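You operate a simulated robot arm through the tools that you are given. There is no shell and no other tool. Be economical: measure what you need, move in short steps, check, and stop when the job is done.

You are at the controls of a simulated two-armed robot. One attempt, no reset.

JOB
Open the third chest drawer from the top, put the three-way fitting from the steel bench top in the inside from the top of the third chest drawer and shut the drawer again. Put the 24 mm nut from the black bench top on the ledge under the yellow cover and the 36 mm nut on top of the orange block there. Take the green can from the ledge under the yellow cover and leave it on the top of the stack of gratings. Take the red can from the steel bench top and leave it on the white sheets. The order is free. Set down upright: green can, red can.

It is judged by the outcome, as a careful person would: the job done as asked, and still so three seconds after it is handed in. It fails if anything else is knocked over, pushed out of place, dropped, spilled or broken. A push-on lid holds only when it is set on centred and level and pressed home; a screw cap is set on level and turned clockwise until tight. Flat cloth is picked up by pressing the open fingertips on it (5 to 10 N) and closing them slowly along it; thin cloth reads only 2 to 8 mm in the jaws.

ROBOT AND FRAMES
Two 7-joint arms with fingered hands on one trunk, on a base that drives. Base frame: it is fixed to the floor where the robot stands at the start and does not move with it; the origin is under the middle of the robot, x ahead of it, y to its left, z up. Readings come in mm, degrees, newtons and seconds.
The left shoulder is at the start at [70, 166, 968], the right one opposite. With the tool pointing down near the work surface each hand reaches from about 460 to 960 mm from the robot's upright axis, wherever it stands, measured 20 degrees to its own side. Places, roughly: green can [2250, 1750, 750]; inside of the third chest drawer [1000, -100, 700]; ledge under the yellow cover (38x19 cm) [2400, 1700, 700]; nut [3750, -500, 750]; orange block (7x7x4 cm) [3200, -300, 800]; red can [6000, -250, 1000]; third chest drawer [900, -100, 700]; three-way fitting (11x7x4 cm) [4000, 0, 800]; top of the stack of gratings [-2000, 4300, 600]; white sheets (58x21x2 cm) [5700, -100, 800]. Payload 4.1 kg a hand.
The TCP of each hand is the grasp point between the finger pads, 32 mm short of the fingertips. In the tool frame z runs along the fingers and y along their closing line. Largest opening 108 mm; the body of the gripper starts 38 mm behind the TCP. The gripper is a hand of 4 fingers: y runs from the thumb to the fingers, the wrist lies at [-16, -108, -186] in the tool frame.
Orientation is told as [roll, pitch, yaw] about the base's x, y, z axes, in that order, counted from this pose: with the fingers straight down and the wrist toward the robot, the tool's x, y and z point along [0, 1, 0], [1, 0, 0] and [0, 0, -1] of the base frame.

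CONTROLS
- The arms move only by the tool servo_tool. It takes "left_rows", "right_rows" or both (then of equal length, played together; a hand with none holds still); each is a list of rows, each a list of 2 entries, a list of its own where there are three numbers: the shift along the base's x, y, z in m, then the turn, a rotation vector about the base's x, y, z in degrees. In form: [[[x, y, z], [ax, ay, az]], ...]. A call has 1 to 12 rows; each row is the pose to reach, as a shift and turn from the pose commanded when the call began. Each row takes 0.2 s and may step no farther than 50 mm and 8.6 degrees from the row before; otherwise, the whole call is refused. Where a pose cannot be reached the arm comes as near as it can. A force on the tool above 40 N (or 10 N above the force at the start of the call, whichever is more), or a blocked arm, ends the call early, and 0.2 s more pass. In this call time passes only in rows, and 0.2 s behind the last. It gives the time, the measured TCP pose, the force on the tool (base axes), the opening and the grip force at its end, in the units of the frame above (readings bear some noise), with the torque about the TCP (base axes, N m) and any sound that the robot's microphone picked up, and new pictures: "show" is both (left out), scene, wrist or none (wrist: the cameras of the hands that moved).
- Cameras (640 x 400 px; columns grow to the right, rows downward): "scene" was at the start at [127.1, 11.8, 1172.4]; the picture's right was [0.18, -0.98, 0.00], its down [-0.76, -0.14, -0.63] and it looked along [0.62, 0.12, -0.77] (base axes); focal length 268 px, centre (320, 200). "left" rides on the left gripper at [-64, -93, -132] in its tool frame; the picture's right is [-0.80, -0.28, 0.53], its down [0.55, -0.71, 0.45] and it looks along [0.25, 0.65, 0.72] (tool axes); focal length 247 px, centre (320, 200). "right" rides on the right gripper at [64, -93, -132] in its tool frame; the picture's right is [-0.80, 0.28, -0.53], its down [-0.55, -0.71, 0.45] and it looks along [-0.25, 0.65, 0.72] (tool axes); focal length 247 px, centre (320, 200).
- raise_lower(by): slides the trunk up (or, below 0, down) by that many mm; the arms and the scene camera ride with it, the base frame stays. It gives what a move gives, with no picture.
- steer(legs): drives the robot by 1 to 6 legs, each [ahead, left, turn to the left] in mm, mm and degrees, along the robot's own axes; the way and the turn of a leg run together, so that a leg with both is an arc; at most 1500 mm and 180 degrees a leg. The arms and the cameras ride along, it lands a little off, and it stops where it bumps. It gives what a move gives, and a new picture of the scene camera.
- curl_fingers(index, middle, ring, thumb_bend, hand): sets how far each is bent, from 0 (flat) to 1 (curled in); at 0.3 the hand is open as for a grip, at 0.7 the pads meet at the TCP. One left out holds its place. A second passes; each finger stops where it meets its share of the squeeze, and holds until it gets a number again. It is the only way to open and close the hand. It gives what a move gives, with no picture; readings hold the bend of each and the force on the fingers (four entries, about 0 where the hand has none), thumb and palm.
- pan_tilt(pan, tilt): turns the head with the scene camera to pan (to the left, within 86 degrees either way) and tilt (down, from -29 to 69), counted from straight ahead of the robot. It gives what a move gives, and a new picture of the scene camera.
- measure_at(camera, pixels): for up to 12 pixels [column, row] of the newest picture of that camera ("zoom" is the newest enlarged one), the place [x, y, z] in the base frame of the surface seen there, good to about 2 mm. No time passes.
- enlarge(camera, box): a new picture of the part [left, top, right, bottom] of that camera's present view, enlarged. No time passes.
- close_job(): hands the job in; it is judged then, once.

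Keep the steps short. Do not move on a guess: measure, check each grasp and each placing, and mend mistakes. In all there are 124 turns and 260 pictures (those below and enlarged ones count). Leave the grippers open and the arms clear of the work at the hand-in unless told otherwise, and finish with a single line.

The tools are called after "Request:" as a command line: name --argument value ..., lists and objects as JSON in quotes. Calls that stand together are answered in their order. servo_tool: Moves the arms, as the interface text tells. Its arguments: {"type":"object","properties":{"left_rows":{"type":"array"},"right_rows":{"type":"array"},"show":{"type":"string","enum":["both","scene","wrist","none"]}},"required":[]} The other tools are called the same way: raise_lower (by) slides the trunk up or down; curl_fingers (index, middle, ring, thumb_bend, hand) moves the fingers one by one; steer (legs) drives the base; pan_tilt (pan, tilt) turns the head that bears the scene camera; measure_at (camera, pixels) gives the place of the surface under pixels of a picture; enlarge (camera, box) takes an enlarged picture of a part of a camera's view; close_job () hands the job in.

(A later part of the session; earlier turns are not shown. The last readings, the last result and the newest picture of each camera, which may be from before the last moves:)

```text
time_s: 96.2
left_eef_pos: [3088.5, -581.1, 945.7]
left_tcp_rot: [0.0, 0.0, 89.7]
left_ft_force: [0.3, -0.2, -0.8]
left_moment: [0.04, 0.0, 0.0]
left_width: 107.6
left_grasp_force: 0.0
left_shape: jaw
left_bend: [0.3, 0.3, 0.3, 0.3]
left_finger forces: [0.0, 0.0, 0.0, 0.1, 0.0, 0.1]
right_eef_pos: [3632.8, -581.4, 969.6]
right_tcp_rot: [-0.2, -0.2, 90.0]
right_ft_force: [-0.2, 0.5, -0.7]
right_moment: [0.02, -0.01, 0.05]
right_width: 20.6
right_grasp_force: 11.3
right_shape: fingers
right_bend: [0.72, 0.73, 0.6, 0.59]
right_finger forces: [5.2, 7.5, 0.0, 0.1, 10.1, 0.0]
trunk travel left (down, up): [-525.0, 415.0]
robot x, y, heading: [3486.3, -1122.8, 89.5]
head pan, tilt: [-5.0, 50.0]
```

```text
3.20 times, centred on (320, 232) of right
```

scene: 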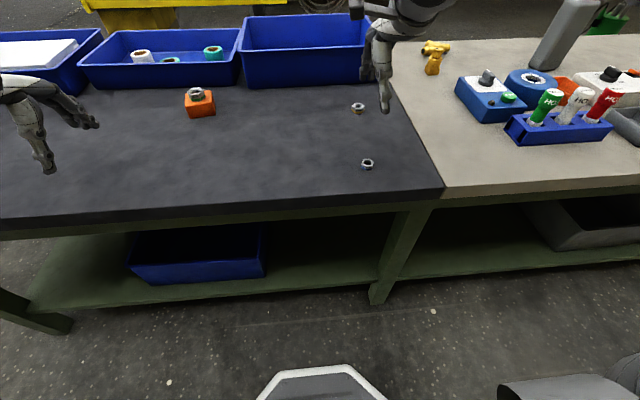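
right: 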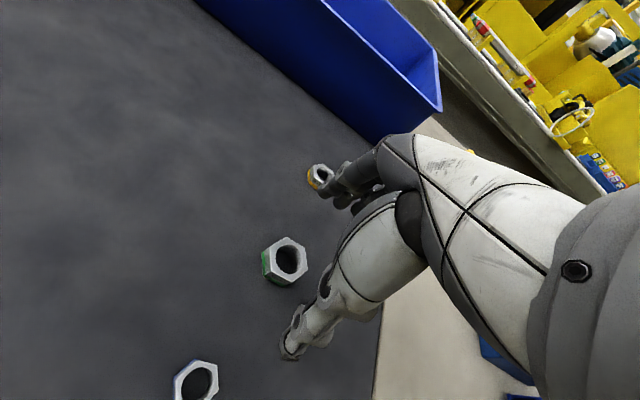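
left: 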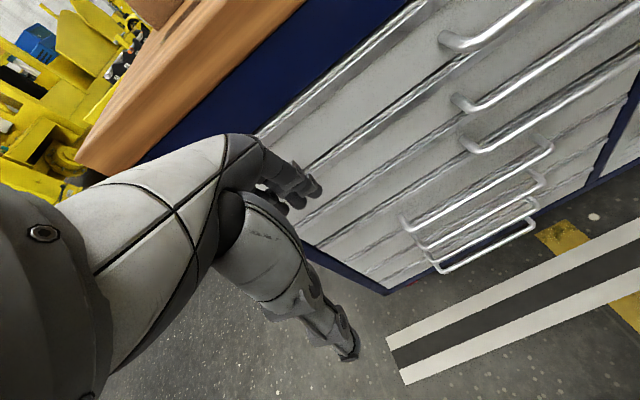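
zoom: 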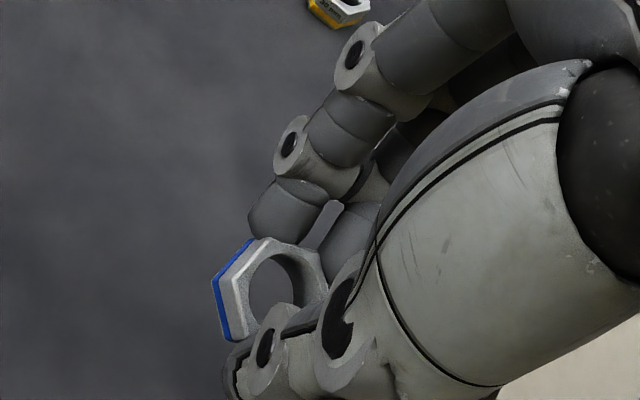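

The 24 mm nut is securely in the right hand. I raise the trunk and look over the bench at the left aisle.

Request:
raise_lower --by 400

Request:
pan_tilt --pan -35 --tilt 25

Request:
pan_tilt --pan 20 --tilt 25

```text
time_s: 100.0
left_eef_pos: [3089.1, -580.2, 1345.8]
left_tcp_rot: [0.0, 0.0, 89.6]
left_ft_force: [-0.8, 0.4, -0.4]
left_moment: [0.04, 0.0, -0.01]
left_width: 107.8
left_grasp_force: 0.1
left_shape: jaw
left_bend: [0.3, 0.3, 0.3, 0.3]
left_finger forces: [0.1, 0.0, 0.1, 0.0, 0.1, 0.0]
right_eef_pos: [3634.3, -578.2, 1368.8]
right_tcp_rot: [-0.2, -0.2, 90.0]
right_ft_force: [1.5, 0.5, 0.0]
right_moment: [0.01, 0.01, -0.01]
right_width: 20.7
right_grasp_force: 11.4
right_shape: fingers
right_bend: [0.72, 0.73, 0.6, 0.59]
right_finger forces: [5.2, 7.3, 0.0, 0.0, 10.2, 0.0]
trunk travel left (down, up): [-925.0, 15.0]
robot x, y, heading: [3477.2, -1128.7, 89.8]
head pan, tilt: [-5.0, 50.0]
```

```text
time_s: 101.0
left_eef_pos: [3089.5, -579.8, 1345.7]
left_tcp_rot: [0.0, 0.0, 89.6]
left_ft_force: [0.2, 0.4, 0.3]
left_moment: [-0.01, 0.0, -0.03]
left_width: 107.7
left_grasp_force: 0.0
left_shape: jaw
left_bend: [0.3, 0.3, 0.3, 0.3]
left_finger forces: [0.0, 0.0, 0.1, 0.0, 0.0, 0.1]
right_eef_pos: [3633.6, -580.4, 1369.8]
right_tcp_rot: [-0.1, -0.3, 90.1]
right_ft_force: [0.6, 0.5, -0.1]
right_moment: [0.0, 0.04, -0.03]
right_width: 20.9
right_grasp_force: 11.7
right_shape: fingers
right_bend: [0.72, 0.73, 0.6, 0.59]
right_finger forces: [5.0, 7.4, 0.0, 0.0, 10.1, 0.0]
trunk travel left (down, up): [-925.0, 15.0]
robot x, y, heading: [3478.9, -1124.6, 89.7]
head pan, tilt: [-35.0, 25.0]
```

scene: 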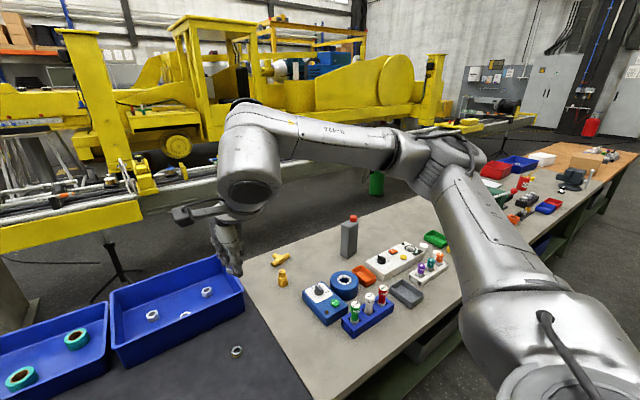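

```text
time_s: 102.2
left_eef_pos: [3089.0, -580.5, 1345.5]
left_tcp_rot: [0.0, 0.0, 89.6]
left_ft_force: [-0.4, -0.3, 0.2]
left_moment: [-0.03, 0.01, -0.03]
left_width: 107.6
left_grasp_force: 0.0
left_shape: jaw
left_bend: [0.3, 0.3, 0.3, 0.3]
left_finger forces: [0.1, 0.0, 0.0, 0.0, 0.0, 0.1]
right_eef_pos: [3633.9, -579.7, 1368.1]
right_tcp_rot: [-0.2, -0.3, 90.1]
right_ft_force: [0.3, 0.6, -0.8]
right_moment: [0.03, 0.0, -0.01]
right_width: 20.8
right_grasp_force: 11.1
right_shape: fingers
right_bend: [0.72, 0.73, 0.6, 0.59]
right_finger forces: [5.1, 7.4, 0.1, 0.0, 10.0, 0.1]
trunk travel left (down, up): [-925.0, 15.0]
robot x, y, heading: [3480.0, -1127.6, 90.0]
head pan, tilt: [20.0, 25.0]
```

scene: 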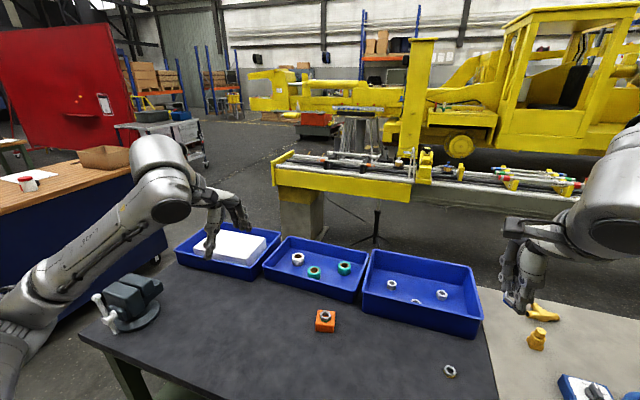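

The gap between the chest and the bench is free. I drive around its west end into the left aisle entrance and turn to face −y.

Request:
steer --legs '[[-150, 0, 0], [0, 1400, 0], [0, 210, 0], [1450, 0, 0], [430, 0, 0], [0, 0, -180]]'

Request:
pan_tilt --pan 80 --tilt 25

```text
time_s: 127.8
left_eef_pos: [2280.5, 92.0, 1345.2]
left_tcp_rot: [-0.1, 0.0, -88.8]
left_ft_force: [-0.2, -0.5, -0.4]
left_moment: [0.0, 0.03, -0.01]
left_width: 107.5
left_grasp_force: 0.1
left_shape: jaw
left_bend: [0.3, 0.3, 0.3, 0.3]
left_finger forces: [0.0, 0.0, 0.0, 0.1, 0.1, 0.0]
right_eef_pos: [1735.2, 78.0, 1370.0]
right_tcp_rot: [-0.3, -0.2, -88.3]
right_ft_force: [0.5, -0.7, -0.6]
right_moment: [0.01, 0.01, -0.02]
right_width: 20.0
right_grasp_force: 9.5
right_shape: fingers
right_bend: [0.72, 0.73, 0.6, 0.59]
right_finger forces: [4.6, 6.3, 0.0, 0.1, 9.0, 0.1]
trunk travel left (down, up): [-925.0, 15.0]
robot x, y, heading: [1872.5, 627.7, -88.8]
head pan, tilt: [20.0, 25.0]
```

scene: 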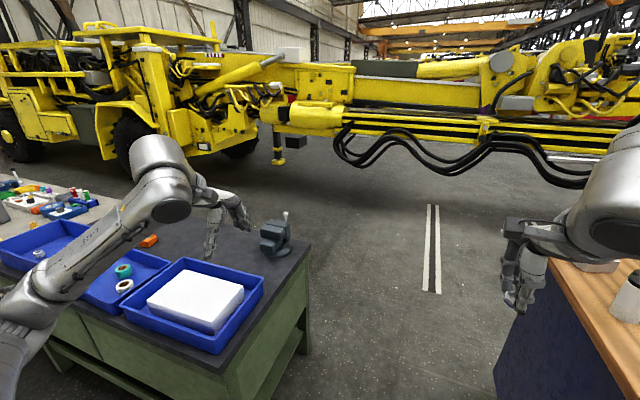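

```text
time_s: 129.1
left_eef_pos: [2280.3, 93.2, 1346.0]
left_tcp_rot: [0.0, 0.0, -88.9]
left_ft_force: [0.2, 0.2, 0.3]
left_moment: [0.01, -0.01, 0.0]
left_width: 107.8
left_grasp_force: 0.1
left_shape: jaw
left_bend: [0.3, 0.3, 0.3, 0.3]
left_finger forces: [0.1, 0.1, 0.0, 0.0, 0.0, 0.1]
right_eef_pos: [1736.2, 77.2, 1370.1]
right_tcp_rot: [-0.2, -0.3, -88.4]
right_ft_force: [0.0, 1.2, -0.2]
right_moment: [-0.02, 0.05, -0.01]
right_width: 19.8
right_grasp_force: 9.3
right_shape: fingers
right_bend: [0.72, 0.73, 0.6, 0.59]
right_finger forces: [4.6, 6.3, 0.0, 0.0, 8.9, 0.1]
trunk travel left (down, up): [-925.0, 15.0]
robot x, y, heading: [1871.9, 628.9, -88.6]
head pan, tilt: [80.0, 25.0]
```

scene: 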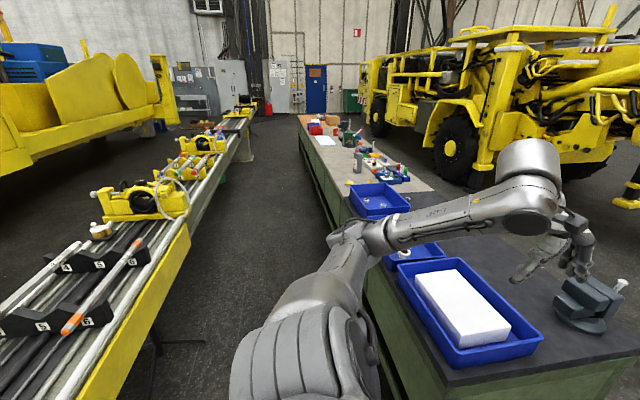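

The left aisle is clear. I check the nut, then drive along the aisle to x about 5700.

Request:
enlarge --camera "right" --box '[220, 170, 420, 295]'

Request:
steer --legs '[[0, 0, -1.2], [0, 1400, 0], [0, 1400, 0], [0, 1030, 0]]'

Request:
pan_tilt --pan 10 --tilt 40

```text
3.20 times, centred on (320, 232) of right
```

zoom: 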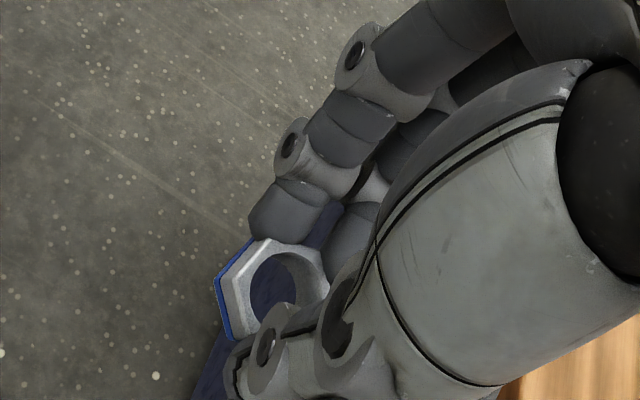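

```text
time_s: 147.9
left_eef_pos: [6077.9, 29.2, 1346.1]
left_tcp_rot: [0.0, 0.0, -91.4]
left_ft_force: [0.2, -0.2, -0.8]
left_moment: [0.0, -0.02, -0.01]
left_width: 107.6
left_grasp_force: 0.0
left_shape: jaw
left_bend: [0.3, 0.3, 0.3, 0.3]
left_finger forces: [0.0, 0.0, 0.0, 0.0, 0.1, 0.1]
right_eef_pos: [5533.5, 39.1, 1369.1]
right_tcp_rot: [-0.2, -0.3, -91.2]
right_ft_force: [-0.9, -0.7, 0.3]
right_moment: [-0.03, 0.0, 0.01]
right_width: 19.9
right_grasp_force: 9.7
right_shape: fingers
right_bend: [0.72, 0.73, 0.6, 0.59]
right_finger forces: [4.5, 6.3, 0.0, 0.0, 9.0, 0.1]
trunk travel left (down, up): [-925.0, 15.0]
robot x, y, heading: [5697.6, 583.6, -91.3]
head pan, tilt: [80.0, 25.0]
```

scene: 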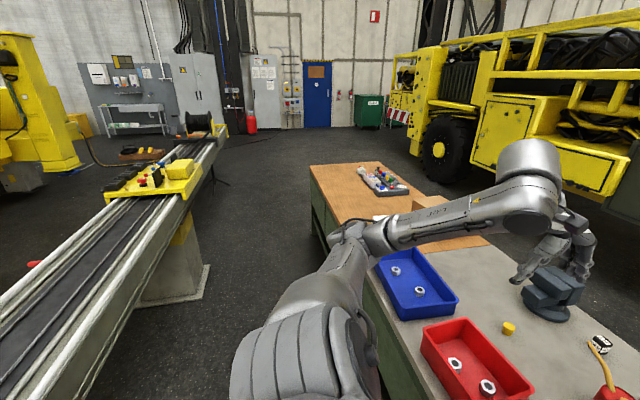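

```text
time_s: 149.3
left_eef_pos: [6078.5, 28.9, 1345.4]
left_tcp_rot: [-0.2, 0.0, -91.5]
left_ft_force: [0.0, 0.4, -0.2]
left_moment: [0.03, 0.0, 0.03]
left_width: 107.5
left_grasp_force: 0.1
left_shape: jaw
left_bend: [0.3, 0.3, 0.3, 0.3]
left_finger forces: [0.1, 0.0, 0.0, 0.0, 0.1, 0.1]
right_eef_pos: [5534.6, 38.2, 1369.4]
right_tcp_rot: [-0.3, -0.1, -91.1]
right_ft_force: [0.3, 0.1, -0.6]
right_moment: [0.03, 0.03, 0.0]
right_width: 19.9
right_grasp_force: 10.1
right_shape: fingers
right_bend: [0.72, 0.73, 0.6, 0.59]
right_finger forces: [4.6, 6.2, 0.0, 0.0, 8.8, 0.0]
trunk travel left (down, up): [-925.0, 15.0]
robot x, y, heading: [5699.7, 579.1, -91.4]
head pan, tilt: [10.0, 40.0]
```

scene: 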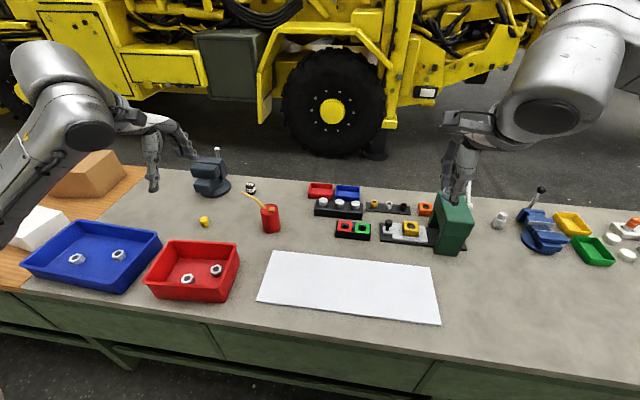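

The red can with its orange spout is at (270, 217), and the white sheets are just in front of me. I zoom in and measure.

Request:
enlarge --camera "scene" --box '[230, 180, 310, 240]'

Request:
measure_at --camera "scene" --pixels '[[271, 208], [271, 230], [263, 218], [279, 218], [243, 194], [264, 205], [268, 254], [259, 302], [432, 264], [439, 322], [350, 285], [248, 262]]'

```text
6.67 times, centred on (270, 210) of scene
```

zoom: 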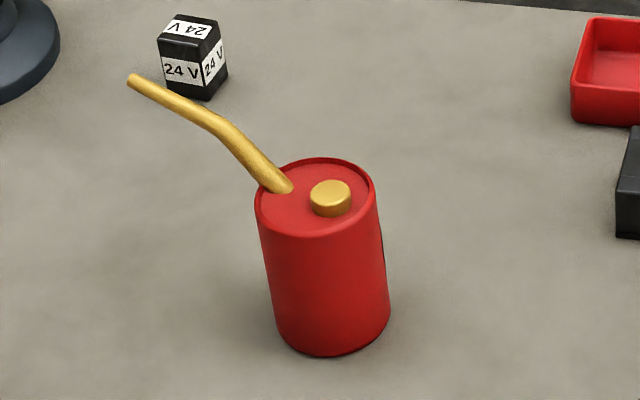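

```text
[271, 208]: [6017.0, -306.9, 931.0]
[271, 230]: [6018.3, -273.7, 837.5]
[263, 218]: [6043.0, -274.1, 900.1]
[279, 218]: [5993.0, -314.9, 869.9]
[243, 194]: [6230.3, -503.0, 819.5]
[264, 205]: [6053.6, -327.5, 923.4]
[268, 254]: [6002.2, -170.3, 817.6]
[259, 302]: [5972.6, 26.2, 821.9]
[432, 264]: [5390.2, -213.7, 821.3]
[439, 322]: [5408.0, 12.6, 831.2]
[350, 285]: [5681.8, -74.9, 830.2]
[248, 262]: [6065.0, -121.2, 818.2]
```

Request:
measure_at --camera "zoom" --pixels '[[259, 205], [371, 192], [325, 160], [312, 234], [330, 350], [280, 330], [386, 310], [330, 190], [280, 180], [220, 125], [133, 80], [330, 290]]'

```text
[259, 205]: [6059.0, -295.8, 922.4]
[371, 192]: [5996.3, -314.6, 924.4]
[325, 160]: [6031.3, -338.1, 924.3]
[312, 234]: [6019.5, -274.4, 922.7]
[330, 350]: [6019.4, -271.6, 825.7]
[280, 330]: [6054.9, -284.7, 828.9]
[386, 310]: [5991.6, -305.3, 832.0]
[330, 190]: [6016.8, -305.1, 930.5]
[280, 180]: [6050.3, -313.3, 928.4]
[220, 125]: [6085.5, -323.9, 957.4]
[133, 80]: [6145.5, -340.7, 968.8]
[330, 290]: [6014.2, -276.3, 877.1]
```

The can's centre is (6027, −306), it is 64 mm wide, its rim is at z 924 and its spout points to +x. I move closer, square up, and lower the trunk.

Request:
steer --legs '[[75, 60, 1.4]]'

Request:
raise_lower --by -330

Request:
pan_tilt --pan 15 --tilt 45

```text
time_s: 150.5
left_eef_pos: [6146.5, -31.6, 1348.1]
left_tcp_rot: [0.1, -0.1, -90.2]
left_ft_force: [-0.4, 0.7, 0.5]
left_moment: [-0.02, -0.01, 0.01]
left_width: 107.4
left_grasp_force: 0.1
left_shape: jaw
left_bend: [0.3, 0.3, 0.3, 0.3]
left_finger forces: [0.0, 0.0, 0.1, 0.0, 0.0, 0.1]
right_eef_pos: [5602.5, -35.5, 1369.7]
right_tcp_rot: [0.0, -0.5, -89.7]
right_ft_force: [-0.3, 0.3, -1.8]
right_moment: [-0.03, -0.03, 0.02]
right_width: 20.1
right_grasp_force: 10.3
right_shape: fingers
right_bend: [0.72, 0.74, 0.6, 0.59]
right_finger forces: [4.6, 6.5, 0.0, 0.1, 8.9, 0.1]
trunk travel left (down, up): [-925.0, 15.0]
robot x, y, heading: [5753.0, 509.2, -90.0]
head pan, tilt: [10.0, 40.0]
```

scene: 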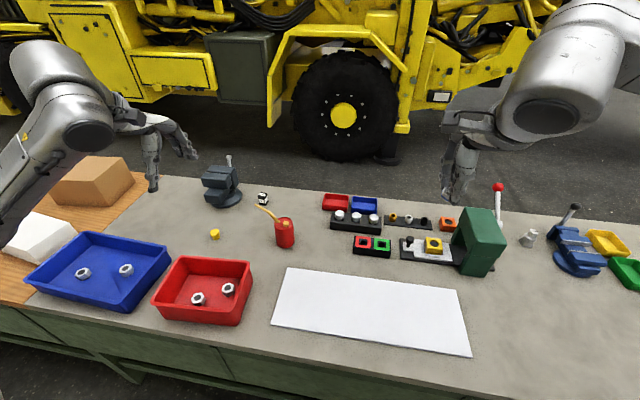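

```text
time_s: 153.7
left_eef_pos: [6150.8, -35.5, 1016.1]
left_tcp_rot: [0.0, 0.0, -90.2]
left_ft_force: [0.8, 0.2, 0.6]
left_moment: [-0.01, 0.04, 0.0]
left_width: 107.6
left_grasp_force: 0.1
left_shape: jaw
left_bend: [0.3, 0.3, 0.3, 0.3]
left_finger forces: [0.0, 0.0, 0.0, 0.0, 0.0, 0.0]
right_eef_pos: [5606.2, -38.1, 1038.8]
right_tcp_rot: [-0.2, -0.3, -89.8]
right_ft_force: [-0.3, -0.2, -1.5]
right_moment: [-0.02, -0.02, 0.01]
right_width: 19.8
right_grasp_force: 10.3
right_shape: fingers
right_bend: [0.72, 0.74, 0.6, 0.59]
right_finger forces: [4.6, 6.3, 0.0, 0.0, 8.9, 0.1]
trunk travel left (down, up): [-595.0, 345.0]
robot x, y, heading: [5753.9, 509.1, -89.9]
head pan, tilt: [10.0, 40.0]
```

```text
time_s: 154.4
left_eef_pos: [6150.2, -35.7, 1016.5]
left_tcp_rot: [0.1, 0.0, -90.1]
left_ft_force: [-0.6, 0.3, 0.2]
left_moment: [0.0, 0.0, 0.01]
left_width: 107.8
left_grasp_force: 0.1
left_shape: jaw
left_bend: [0.3, 0.3, 0.3, 0.3]
left_finger forces: [0.0, 0.0, 0.1, 0.0, 0.1, 0.1]
right_eef_pos: [5605.0, -39.6, 1039.0]
right_tcp_rot: [-0.1, -0.3, -89.7]
right_ft_force: [0.3, 0.2, -0.9]
right_moment: [0.02, 0.02, 0.02]
right_width: 20.4
right_grasp_force: 9.9
right_shape: fingers
right_bend: [0.72, 0.74, 0.6, 0.59]
right_finger forces: [4.6, 6.4, 0.1, 0.0, 8.9, 0.1]
trunk travel left (down, up): [-595.0, 345.0]
robot x, y, heading: [5754.9, 511.2, -89.9]
head pan, tilt: [15.0, 45.0]
```

scene: 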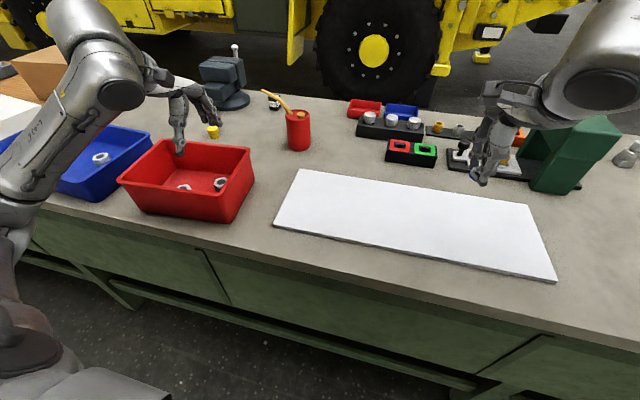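

I remeasure the can from this position.

Request:
enlarge --camera "scene" --box '[255, 80, 335, 160]'

Request:
measure_at --camera "scene" --pixels '[[288, 118], [309, 116], [299, 122], [298, 110], [299, 149], [410, 215], [530, 209], [275, 224], [299, 171], [553, 277]]'

```text
5.00 times, centred on (295, 120) of scene
```

zoom: 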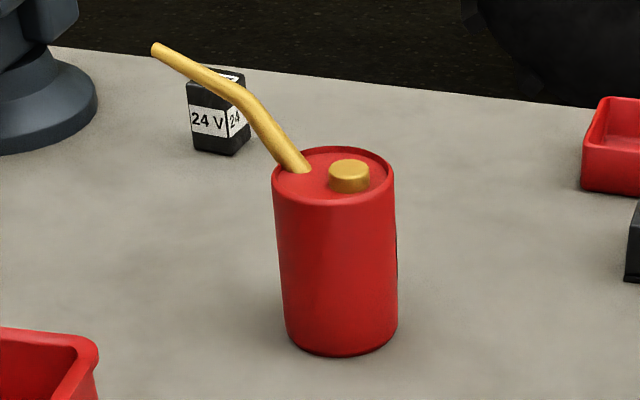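

```text
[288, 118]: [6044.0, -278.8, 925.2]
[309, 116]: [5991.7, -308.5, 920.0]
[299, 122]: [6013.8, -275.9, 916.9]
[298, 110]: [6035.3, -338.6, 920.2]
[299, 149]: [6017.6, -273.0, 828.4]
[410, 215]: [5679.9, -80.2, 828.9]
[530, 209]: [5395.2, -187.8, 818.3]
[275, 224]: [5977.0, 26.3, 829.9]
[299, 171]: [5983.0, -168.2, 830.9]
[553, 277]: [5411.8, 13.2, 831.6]
```

It is consistent: the can's centre is (6024, −306). I move the left hand over it at a height above the spout.

Request:
servo_tool --left_rows '[[[-0.018, -0.039, 0.005], [0, 0, 0]], [[-0.036, -0.077, 0.005], [0, 0, 0]], [[-0.054, -0.116, 0.005], [0, 0, 0]], [[-0.072, -0.154, 0.005], [0, 0, 0]], [[-0.09, -0.193, 0.005], [0, 0, 0]], [[-0.108, -0.232, 0.005], [0, 0, 0]], [[-0.126, -0.27, 0.005], [0, 0, 0]]]' --show "both"

Request:
enlarge --camera "scene" --box '[225, 50, 385, 160]'

```text
time_s: 156.0
left_eef_pos: [6023.0, -306.4, 1020.0]
left_tcp_rot: [0.0, 0.0, -90.2]
left_ft_force: [-0.4, -0.7, -0.1]
left_moment: [0.01, 0.0, 0.02]
left_width: 107.4
left_grasp_force: 0.1
left_shape: jaw
left_bend: [0.3, 0.3, 0.3, 0.3]
left_finger forces: [0.1, 0.0, 0.0, 0.1, 0.1, 0.0]
right_eef_pos: [5605.3, -39.8, 1038.5]
right_tcp_rot: [-0.1, -0.4, -89.7]
right_ft_force: [-0.4, 0.0, -0.2]
right_moment: [-0.03, 0.01, -0.02]
right_width: 19.9
right_grasp_force: 9.7
right_shape: fingers
right_bend: [0.72, 0.74, 0.6, 0.59]
right_finger forces: [4.6, 6.4, 0.0, 0.0, 8.8, 0.0]
trunk travel left (down, up): [-595.0, 345.0]
robot x, y, heading: [5757.1, 507.8, -90.0]
head pan, tilt: [15.0, 45.0]
```

scene: 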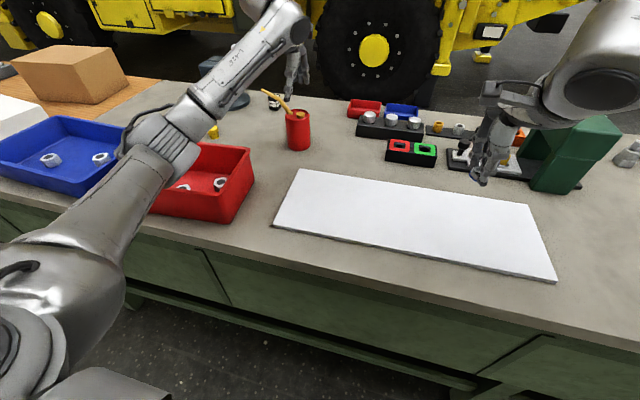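
left: 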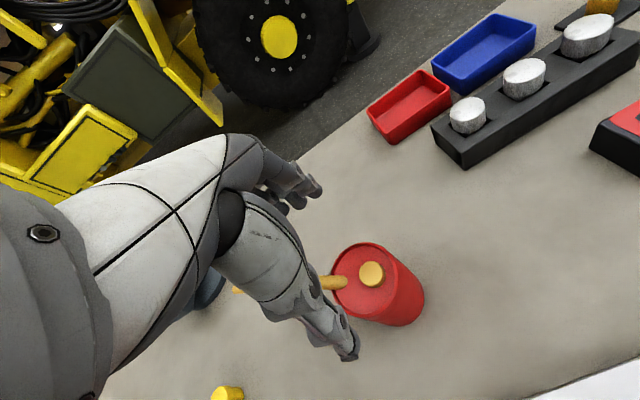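

```text
3.64 times, centred on (305, 105) of scene
```

zoom: 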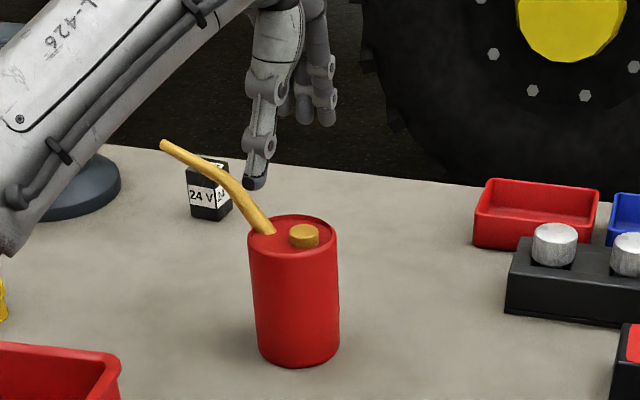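

The spout runs out sideways between the thumb and the fingers. I descend to z 915 around the can.

Request:
servo_tool --left_rows '[[[0, 0, -0.035], [0, 0, 0]], [[0, 0, -0.07], [0, 0, 0]], [[0, 0, -0.1], [0, 0, 0]]]' --show "wrist"

Request:
enlarge --camera "scene" --box '[225, 50, 385, 160]'

```text
time_s: 156.8
left_eef_pos: [6024.9, -305.0, 921.5]
left_tcp_rot: [0.0, 0.0, -90.0]
left_ft_force: [-0.6, -0.3, -0.5]
left_moment: [0.01, -0.01, 0.06]
left_width: 107.7
left_grasp_force: 0.0
left_shape: jaw
left_bend: [0.3, 0.3, 0.3, 0.3]
left_finger forces: [0.1, 0.0, 0.0, 0.0, 0.0, 0.0]
right_eef_pos: [5606.0, -39.0, 1037.9]
right_tcp_rot: [-0.2, -0.3, -89.7]
right_ft_force: [0.2, -0.4, -1.6]
right_moment: [0.02, 0.02, 0.03]
right_width: 20.1
right_grasp_force: 10.5
right_shape: fingers
right_bend: [0.72, 0.74, 0.6, 0.59]
right_finger forces: [4.6, 6.4, 0.0, 0.0, 8.9, 0.0]
trunk travel left (down, up): [-595.0, 345.0]
robot x, y, heading: [5754.0, 511.0, -90.1]
head pan, tilt: [15.0, 45.0]
```

left: 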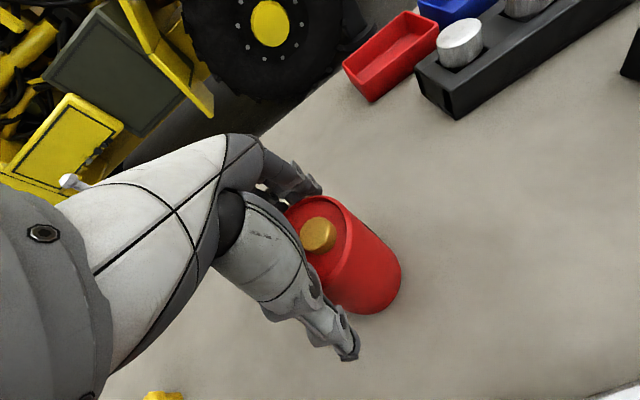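

```text
3.64 times, centred on (305, 105) of scene
```

zoom: 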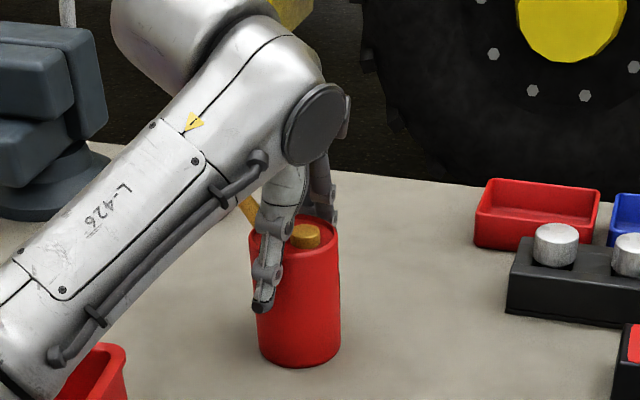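

No contact yet. I close on the can.

Request:
curl_fingers --hand "left" --index 0.55 --middle 0.55 --ring 0.55 --thumb_bend 0.55

Request:
enlarge --camera "left" --box '[200, 150, 440, 380]'

```text
time_s: 157.8
left_eef_pos: [6023.8, -303.8, 922.3]
left_tcp_rot: [0.1, 0.0, -90.1]
left_ft_force: [0.2, -1.4, 2.2]
left_moment: [-0.18, -0.05, -0.03]
left_width: 69.8
left_grasp_force: 16.6
left_shape: fingers
left_bend: [0.49, 0.49, 0.53, 0.46]
left_finger forces: [8.2, 6.4, 1.4, 0.1, 16.7, 0.0]
right_eef_pos: [5606.1, -38.4, 1038.0]
right_tcp_rot: [-0.2, -0.3, -89.6]
right_ft_force: [0.2, -0.1, -0.9]
right_moment: [-0.01, 0.0, -0.01]
right_width: 20.2
right_grasp_force: 9.4
right_shape: fingers
right_bend: [0.72, 0.74, 0.6, 0.59]
right_finger forces: [4.6, 6.3, 0.1, 0.0, 8.9, 0.0]
trunk travel left (down, up): [-595.0, 345.0]
robot x, y, heading: [5755.4, 510.2, -90.0]
head pan, tilt: [15.0, 45.0]
```

```text
1.74 times, centred on (320, 265) of left
```

zoom: 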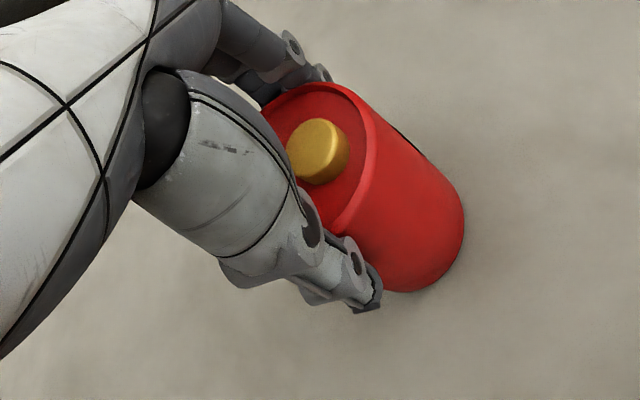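

The grip is firm at 17 N on all fingers. I lift 90 mm and check.

Request:
servo_tool --left_rows '[[[0, 0, 0.015], [0, 0, 0]], [[0, 0, 0.05], [0, 0, 0]], [[0, 0, 0.09], [0, 0, 0]]]' --show "scene"

Request:
enlarge --camera "left" --box '[200, 150, 440, 380]'

```text
time_s: 158.6
left_eef_pos: [6024.7, -302.5, 1011.3]
left_tcp_rot: [0.0, -0.1, -90.1]
left_ft_force: [-1.5, -0.5, -2.1]
left_moment: [-0.02, 0.01, -0.01]
left_width: 70.0
left_grasp_force: 15.7
left_shape: fingers
left_bend: [0.49, 0.49, 0.53, 0.46]
left_finger forces: [8.4, 5.8, 1.3, 0.0, 16.3, 0.0]
right_eef_pos: [5606.4, -39.4, 1038.7]
right_tcp_rot: [-0.3, -0.3, -89.7]
right_ft_force: [-0.4, 0.2, -0.2]
right_moment: [0.01, 0.02, 0.01]
right_width: 20.0
right_grasp_force: 9.5
right_shape: fingers
right_bend: [0.72, 0.74, 0.6, 0.59]
right_finger forces: [4.6, 6.3, 0.0, 0.0, 8.9, 0.1]
trunk travel left (down, up): [-595.0, 345.0]
robot x, y, heading: [5754.5, 512.5, -90.0]
head pan, tilt: [15.0, 45.0]
```

scene: 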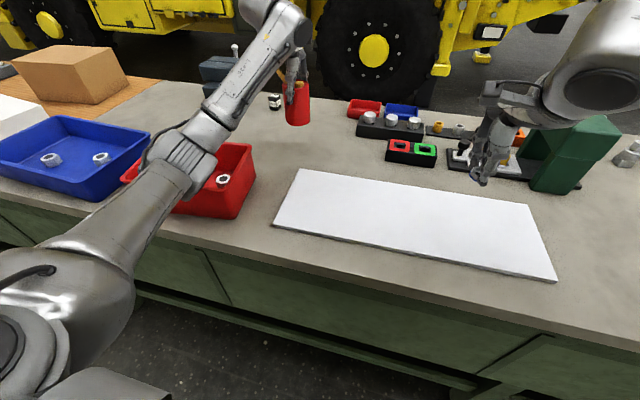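

```text
1.74 times, centred on (320, 265) of left
```

zoom: 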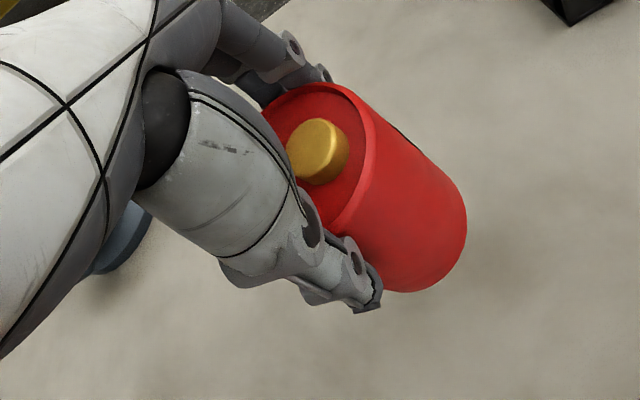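

The can is hanging level. I carry it over the white sheets to (5860, −90), moving x first to avoid the red bin.

Request:
servo_tool --left_rows '[[[-0.04, 0, 0], [0, 0, 0]], [[-0.085, 0, 0], [0, 0, 0]], [[-0.13, 0.01, 0], [0, 0, 0]], [[-0.165, 0.03, 0], [0, 0, 0]], [[-0.165, 0.07, 0], [0, 0, 0]], [[-0.165, 0.115, 0], [0, 0, 0]], [[-0.165, 0.16, 0], [0, 0, 0]], [[-0.165, 0.212, -0.01], [0, 0, 0]]]' --show "scene"

Request:
enlarge --camera "scene" --box '[240, 70, 440, 240]'

```text
refused: row 8 steps farther than a row can; nothing moved
```

```text
2.35 times, centred on (340, 155) of scene
```

zoom: 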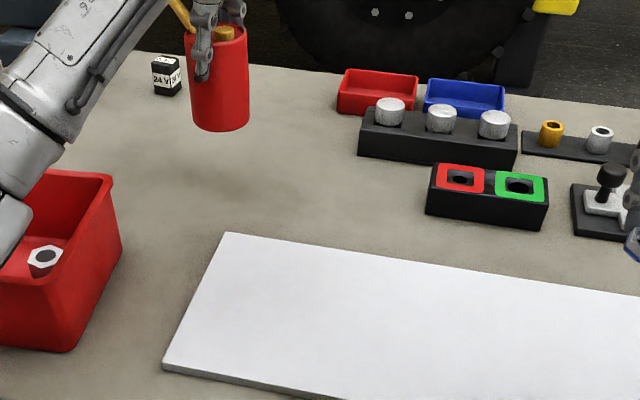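

Request:
servo_tool --left_rows '[[[-0.04, 0, 0], [0, 0, 0]], [[-0.085, 0, 0], [0, 0, 0]], [[-0.13, 0.01, 0], [0, 0, 0]], [[-0.165, 0.03, 0], [0, 0, 0]], [[-0.165, 0.07, 0], [0, 0, 0]], [[-0.165, 0.115, 0], [0, 0, 0]], [[-0.165, 0.16, 0], [0, 0, 0]], [[-0.165, 0.2, 0], [0, 0, 0]], [[-0.165, 0.212, -0.01], [0, 0, 0]]]' --show "scene"

Request:
enlarge --camera "scene" --box '[240, 90, 440, 260]'

```text
time_s: 160.6
left_eef_pos: [5860.0, -94.1, 997.4]
left_tcp_rot: [0.0, 0.0, -90.1]
left_ft_force: [-0.2, -0.3, -3.0]
left_moment: [0.01, 0.02, 0.02]
left_width: 69.2
left_grasp_force: 15.2
left_shape: fingers
left_bend: [0.49, 0.49, 0.54, 0.47]
left_finger forces: [8.4, 5.8, 1.4, 0.0, 15.7, 0.1]
right_eef_pos: [5607.1, -39.5, 1038.7]
right_tcp_rot: [-0.2, -0.3, -89.7]
right_ft_force: [0.3, -1.0, -1.3]
right_moment: [0.01, 0.01, 0.04]
right_width: 20.0
right_grasp_force: 9.8
right_shape: fingers
right_bend: [0.72, 0.74, 0.6, 0.59]
right_finger forces: [4.6, 6.4, 0.0, 0.0, 9.0, 0.0]
trunk travel left (down, up): [-595.0, 345.0]
robot x, y, heading: [5752.8, 506.9, -90.0]
head pan, tilt: [15.0, 45.0]
```

scene: 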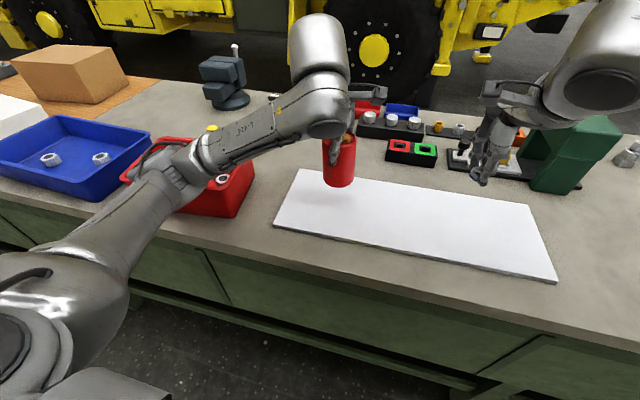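

```text
2.35 times, centred on (340, 175) of scene
```

zoom: 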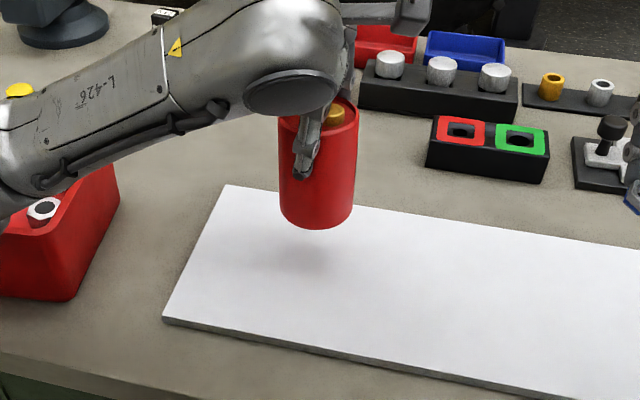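

Before lowering, I check the height of the forearm above the red bin.

Request:
measure_at --camera "scene" --pixels '[[150, 165], [190, 178], [220, 175], [250, 150], [200, 217], [120, 180], [340, 185], [245, 130]]'

```text
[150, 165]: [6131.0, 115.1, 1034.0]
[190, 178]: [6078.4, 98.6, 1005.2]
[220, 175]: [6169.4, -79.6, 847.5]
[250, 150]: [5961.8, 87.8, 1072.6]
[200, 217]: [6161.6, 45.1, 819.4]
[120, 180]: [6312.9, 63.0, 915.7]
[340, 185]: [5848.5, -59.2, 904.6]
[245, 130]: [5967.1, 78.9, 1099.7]
```

The forearm's lowest part is at z about 1005 and the bin rim is below 916, so there is clearance. I lower until the can just touches.

Request:
servo_tool --left_rows '[[[0, 0, -0.025], [0, 0, 0]], [[0, 0, -0.05], [0, 0, 0]], [[0, 0, -0.06], [0, 0, 0]], [[0, 0, -0.063], [0, 0, 0]]]' --show "scene"

Request:
enlarge --camera "scene" --box '[280, 110, 420, 220]'

```text
time_s: 161.6
left_eef_pos: [5858.3, -93.3, 938.0]
left_tcp_rot: [-0.1, 0.0, -90.2]
left_ft_force: [0.3, 0.5, -1.9]
left_moment: [0.0, 0.04, -0.03]
left_width: 69.4
left_grasp_force: 15.3
left_shape: fingers
left_bend: [0.49, 0.49, 0.54, 0.47]
left_finger forces: [8.3, 5.9, 1.3, 0.0, 15.5, 0.0]
right_eef_pos: [5605.4, -38.2, 1038.5]
right_tcp_rot: [-0.2, -0.3, -89.7]
right_ft_force: [-0.6, -0.6, -1.2]
right_moment: [0.0, 0.0, -0.01]
right_width: 20.0
right_grasp_force: 10.0
right_shape: fingers
right_bend: [0.72, 0.74, 0.6, 0.59]
right_finger forces: [4.6, 6.3, 0.0, 0.0, 8.8, 0.0]
trunk travel left (down, up): [-595.0, 345.0]
robot x, y, heading: [5757.3, 506.6, -90.1]
head pan, tilt: [15.0, 45.0]
```

scene: 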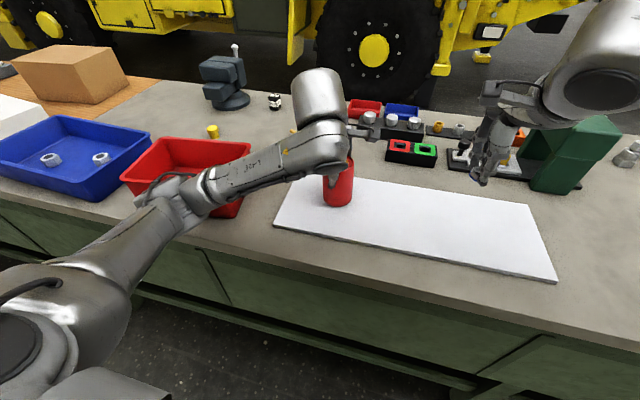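

```text
3.64 times, centred on (350, 165) of scene
```

zoom: 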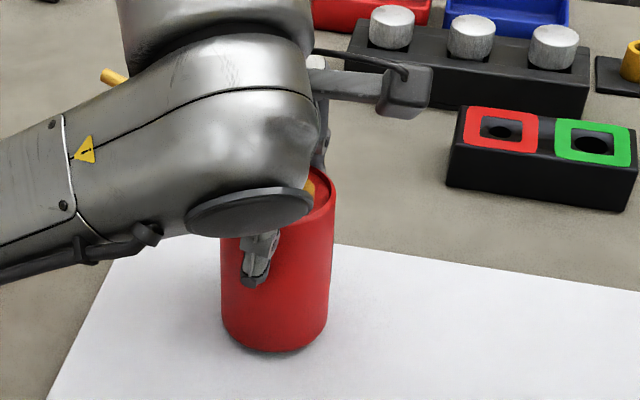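

Not in contact yet (z 938, still carrying weight). I lower a few more millimetres.

Request:
servo_tool --left_rows '[[[0, 0, -0.002], [0, 0, 0]], [[0, 0, -0.004], [0, 0, 0]]]' --show "none"

```text
time_s: 162.2
left_eef_pos: [5858.5, -92.5, 935.1]
left_tcp_rot: [-0.2, -0.2, -90.1]
left_ft_force: [-1.4, 0.9, 4.7]
left_moment: [-0.1, 0.0, -0.02]
left_width: 69.2
left_grasp_force: 16.1
left_shape: fingers
left_bend: [0.49, 0.49, 0.54, 0.47]
left_finger forces: [8.6, 5.8, 1.6, 0.0, 16.2, 0.1]
right_eef_pos: [5606.2, -39.0, 1040.1]
right_tcp_rot: [-0.2, -0.4, -89.7]
right_ft_force: [-0.7, -0.3, -0.9]
right_moment: [-0.01, 0.01, 0.01]
right_width: 19.9
right_grasp_force: 10.1
right_shape: fingers
right_bend: [0.72, 0.74, 0.6, 0.59]
right_finger forces: [4.6, 6.3, 0.0, 0.1, 8.9, 0.0]
trunk travel left (down, up): [-595.0, 345.0]
robot x, y, heading: [5756.1, 509.8, -90.2]
head pan, tilt: [15.0, 45.0]
```

Contact (+4.7 N). I open the hand and lift straight up.

Request:
curl_fingers --hand "left" --index 0.3 --middle 0.3 --ring 0.3 --thumb_bend 0.3

Request:
servo_tool --left_rows '[[[0, 0, 0.03], [0, 0, 0]], [[0, 0, 0.07], [0, 0, 0]], [[0, 0, 0.11], [0, 0, 0]], [[0, 0, 0.15], [0, 0, 0]], [[0, 0, 0.19], [0, 0, 0]], [[0.04, 0.02, 0.19], [0, 0, 0]], [[0.08, 0.04, 0.19], [0, 0, 0]], [[0.12, 0.05, 0.19], [0, 0, 0]]]' --show "scene"

```text
time_s: 163.2
left_eef_pos: [5859.1, -92.0, 934.0]
left_tcp_rot: [0.1, 0.0, -90.1]
left_ft_force: [-0.1, 0.3, -0.6]
left_moment: [0.0, 0.01, 0.01]
left_width: 108.2
left_grasp_force: 0.1
left_shape: fingers
left_bend: [0.3, 0.3, 0.3, 0.3]
left_finger forces: [0.0, 0.0, 0.1, 0.1, 0.0, 0.0]
right_eef_pos: [5606.4, -38.7, 1039.0]
right_tcp_rot: [-0.2, -0.4, -89.7]
right_ft_force: [-0.5, 0.1, -1.3]
right_moment: [-0.03, -0.01, -0.01]
right_width: 20.0
right_grasp_force: 9.7
right_shape: fingers
right_bend: [0.72, 0.74, 0.6, 0.59]
right_finger forces: [4.6, 6.4, 0.0, 0.0, 8.9, 0.0]
trunk travel left (down, up): [-595.0, 345.0]
robot x, y, heading: [5754.7, 509.7, -90.2]
head pan, tilt: [15.0, 45.0]
```

```text
time_s: 165.0
left_eef_pos: [5981.5, -39.5, 1122.9]
left_tcp_rot: [0.0, -0.1, -90.1]
left_ft_force: [0.3, 0.1, 0.6]
left_moment: [0.01, 0.03, 0.01]
left_width: 108.2
left_grasp_force: 0.1
left_shape: fingers
left_bend: [0.3, 0.3, 0.3, 0.3]
left_finger forces: [0.0, 0.0, 0.1, 0.0, 0.0, 0.0]
right_eef_pos: [5605.9, -37.5, 1040.0]
right_tcp_rot: [-0.3, -0.3, -89.8]
right_ft_force: [0.3, -0.5, -0.6]
right_moment: [-0.01, 0.04, -0.04]
right_width: 20.3
right_grasp_force: 10.1
right_shape: fingers
right_bend: [0.72, 0.74, 0.6, 0.59]
right_finger forces: [4.6, 6.4, 0.0, 0.0, 8.9, 0.0]
trunk travel left (down, up): [-595.0, 345.0]
robot x, y, heading: [5754.6, 511.4, -90.1]
head pan, tilt: [15.0, 45.0]
```

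scene: 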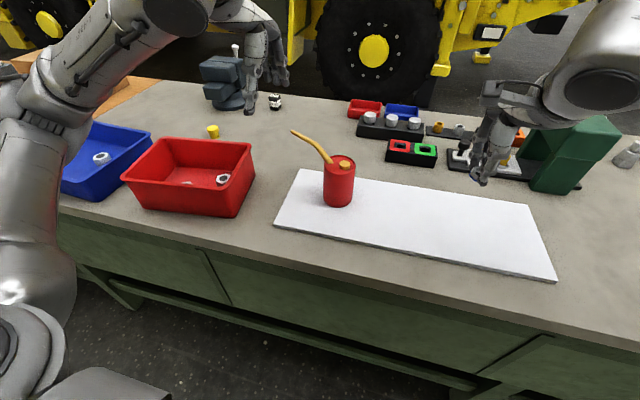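

The red can stands upright on the sheets. I raise the trunk and drive back along the aisle to the tee fitting.

Request:
raise_lower --by 300

Request:
steer --legs '[[-50, 0, 0], [0, -1000, 0], [0, -1000, 0]]'

Request:
pan_tilt --pan 10 --tilt 48

```text
time_s: 168.0
left_eef_pos: [5981.1, -40.9, 1423.4]
left_tcp_rot: [0.0, 0.0, -90.1]
left_ft_force: [0.3, 0.7, 0.6]
left_moment: [-0.02, 0.0, 0.0]
left_width: 108.5
left_grasp_force: 0.1
left_shape: fingers
left_bend: [0.3, 0.3, 0.3, 0.3]
left_finger forces: [0.0, 0.0, 0.0, 0.1, 0.0, 0.1]
right_eef_pos: [5605.6, -38.9, 1339.0]
right_tcp_rot: [-0.2, -0.3, -89.7]
right_ft_force: [0.0, 0.4, -0.3]
right_moment: [0.01, 0.01, -0.02]
right_width: 20.1
right_grasp_force: 10.0
right_shape: fingers
right_bend: [0.72, 0.74, 0.6, 0.59]
right_finger forces: [4.5, 6.2, 0.0, 0.1, 8.9, 0.0]
trunk travel left (down, up): [-895.0, 45.0]
robot x, y, heading: [5757.8, 509.1, -90.3]
head pan, tilt: [15.0, 45.0]
```

```text
time_s: 178.5
left_eef_pos: [3974.3, 7.5, 1422.8]
left_tcp_rot: [0.0, 0.0, -90.0]
left_ft_force: [-0.1, 0.2, -1.3]
left_moment: [-0.02, 0.03, 0.0]
left_width: 108.5
left_grasp_force: 0.0
left_shape: fingers
left_bend: [0.3, 0.3, 0.3, 0.3]
left_finger forces: [0.1, 0.0, 0.0, 0.1, 0.1, 0.1]
right_eef_pos: [3599.6, 7.8, 1338.7]
right_tcp_rot: [-0.1, -0.4, -89.5]
right_ft_force: [0.3, 0.0, -1.6]
right_moment: [-0.03, -0.03, -0.02]
right_width: 19.9
right_grasp_force: 9.6
right_shape: fingers
right_bend: [0.72, 0.74, 0.6, 0.59]
right_finger forces: [4.6, 6.2, 0.0, 0.1, 8.8, 0.0]
trunk travel left (down, up): [-895.0, 45.0]
robot x, y, heading: [3747.5, 559.8, -90.0]
head pan, tilt: [15.0, 45.0]
```

scene: 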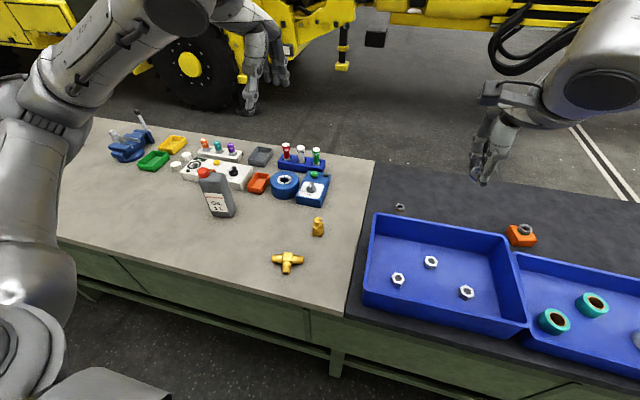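

```text
time_s: 179.2
left_eef_pos: [3972.8, 7.7, 1422.7]
left_tcp_rot: [0.0, 0.0, -90.0]
left_ft_force: [0.4, 0.2, 0.4]
left_moment: [-0.02, 0.02, 0.01]
left_width: 108.3
left_grasp_force: 0.0
left_shape: fingers
left_bend: [0.3, 0.3, 0.3, 0.3]
left_finger forces: [0.0, 0.0, 0.1, 0.0, 0.1, 0.1]
right_eef_pos: [3598.3, 8.7, 1338.4]
right_tcp_rot: [-0.3, -0.2, -89.6]
right_ft_force: [-0.3, 0.3, -0.3]
right_moment: [0.0, 0.0, 0.0]
right_width: 20.1
right_grasp_force: 10.2
right_shape: fingers
right_bend: [0.72, 0.74, 0.6, 0.59]
right_finger forces: [4.6, 6.2, 0.0, 0.1, 8.9, 0.1]
trunk travel left (down, up): [-895.0, 45.0]
robot x, y, heading: [3748.1, 560.8, -89.9]
head pan, tilt: [10.0, 48.0]
```

scene: 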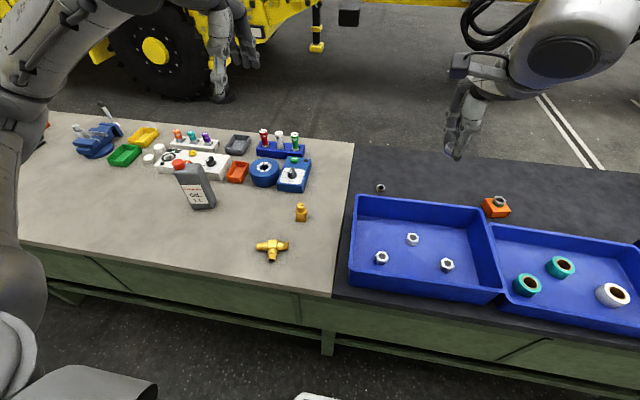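

The tee lies at (272, 247) with its run left-right and its branch toward me. I zoom and measure.

Request:
enlarge --camera "scene" --box '[240, 195, 320, 270]'

Request:
measure_at --camera "scene" --pixels '[[272, 246], [259, 247], [286, 245], [272, 258], [273, 240], [301, 210], [250, 260]]'

```text
5.33 times, centred on (280, 232) of scene
```

zoom: 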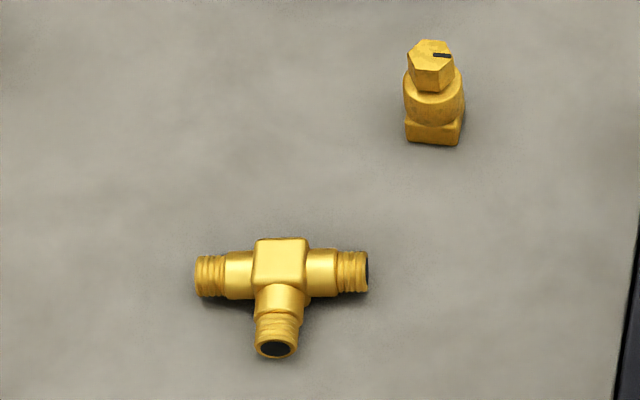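

```text
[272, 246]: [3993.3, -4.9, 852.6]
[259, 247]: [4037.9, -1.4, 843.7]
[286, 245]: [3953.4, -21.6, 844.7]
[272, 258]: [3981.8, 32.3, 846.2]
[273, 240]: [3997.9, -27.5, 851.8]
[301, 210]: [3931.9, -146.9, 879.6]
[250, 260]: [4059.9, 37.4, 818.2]
```

Request:
measure_at --camera "zoom" --pixels '[[258, 242], [304, 241], [303, 283], [255, 284], [278, 318], [262, 340], [296, 340], [277, 338], [200, 275], [362, 270], [280, 262]]'

```text
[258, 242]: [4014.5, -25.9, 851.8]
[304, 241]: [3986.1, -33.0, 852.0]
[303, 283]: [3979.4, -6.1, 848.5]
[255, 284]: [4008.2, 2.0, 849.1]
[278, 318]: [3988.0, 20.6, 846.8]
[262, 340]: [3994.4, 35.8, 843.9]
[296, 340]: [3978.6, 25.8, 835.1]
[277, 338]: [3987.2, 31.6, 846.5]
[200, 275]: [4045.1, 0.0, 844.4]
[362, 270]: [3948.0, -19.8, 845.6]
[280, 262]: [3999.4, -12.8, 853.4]
```

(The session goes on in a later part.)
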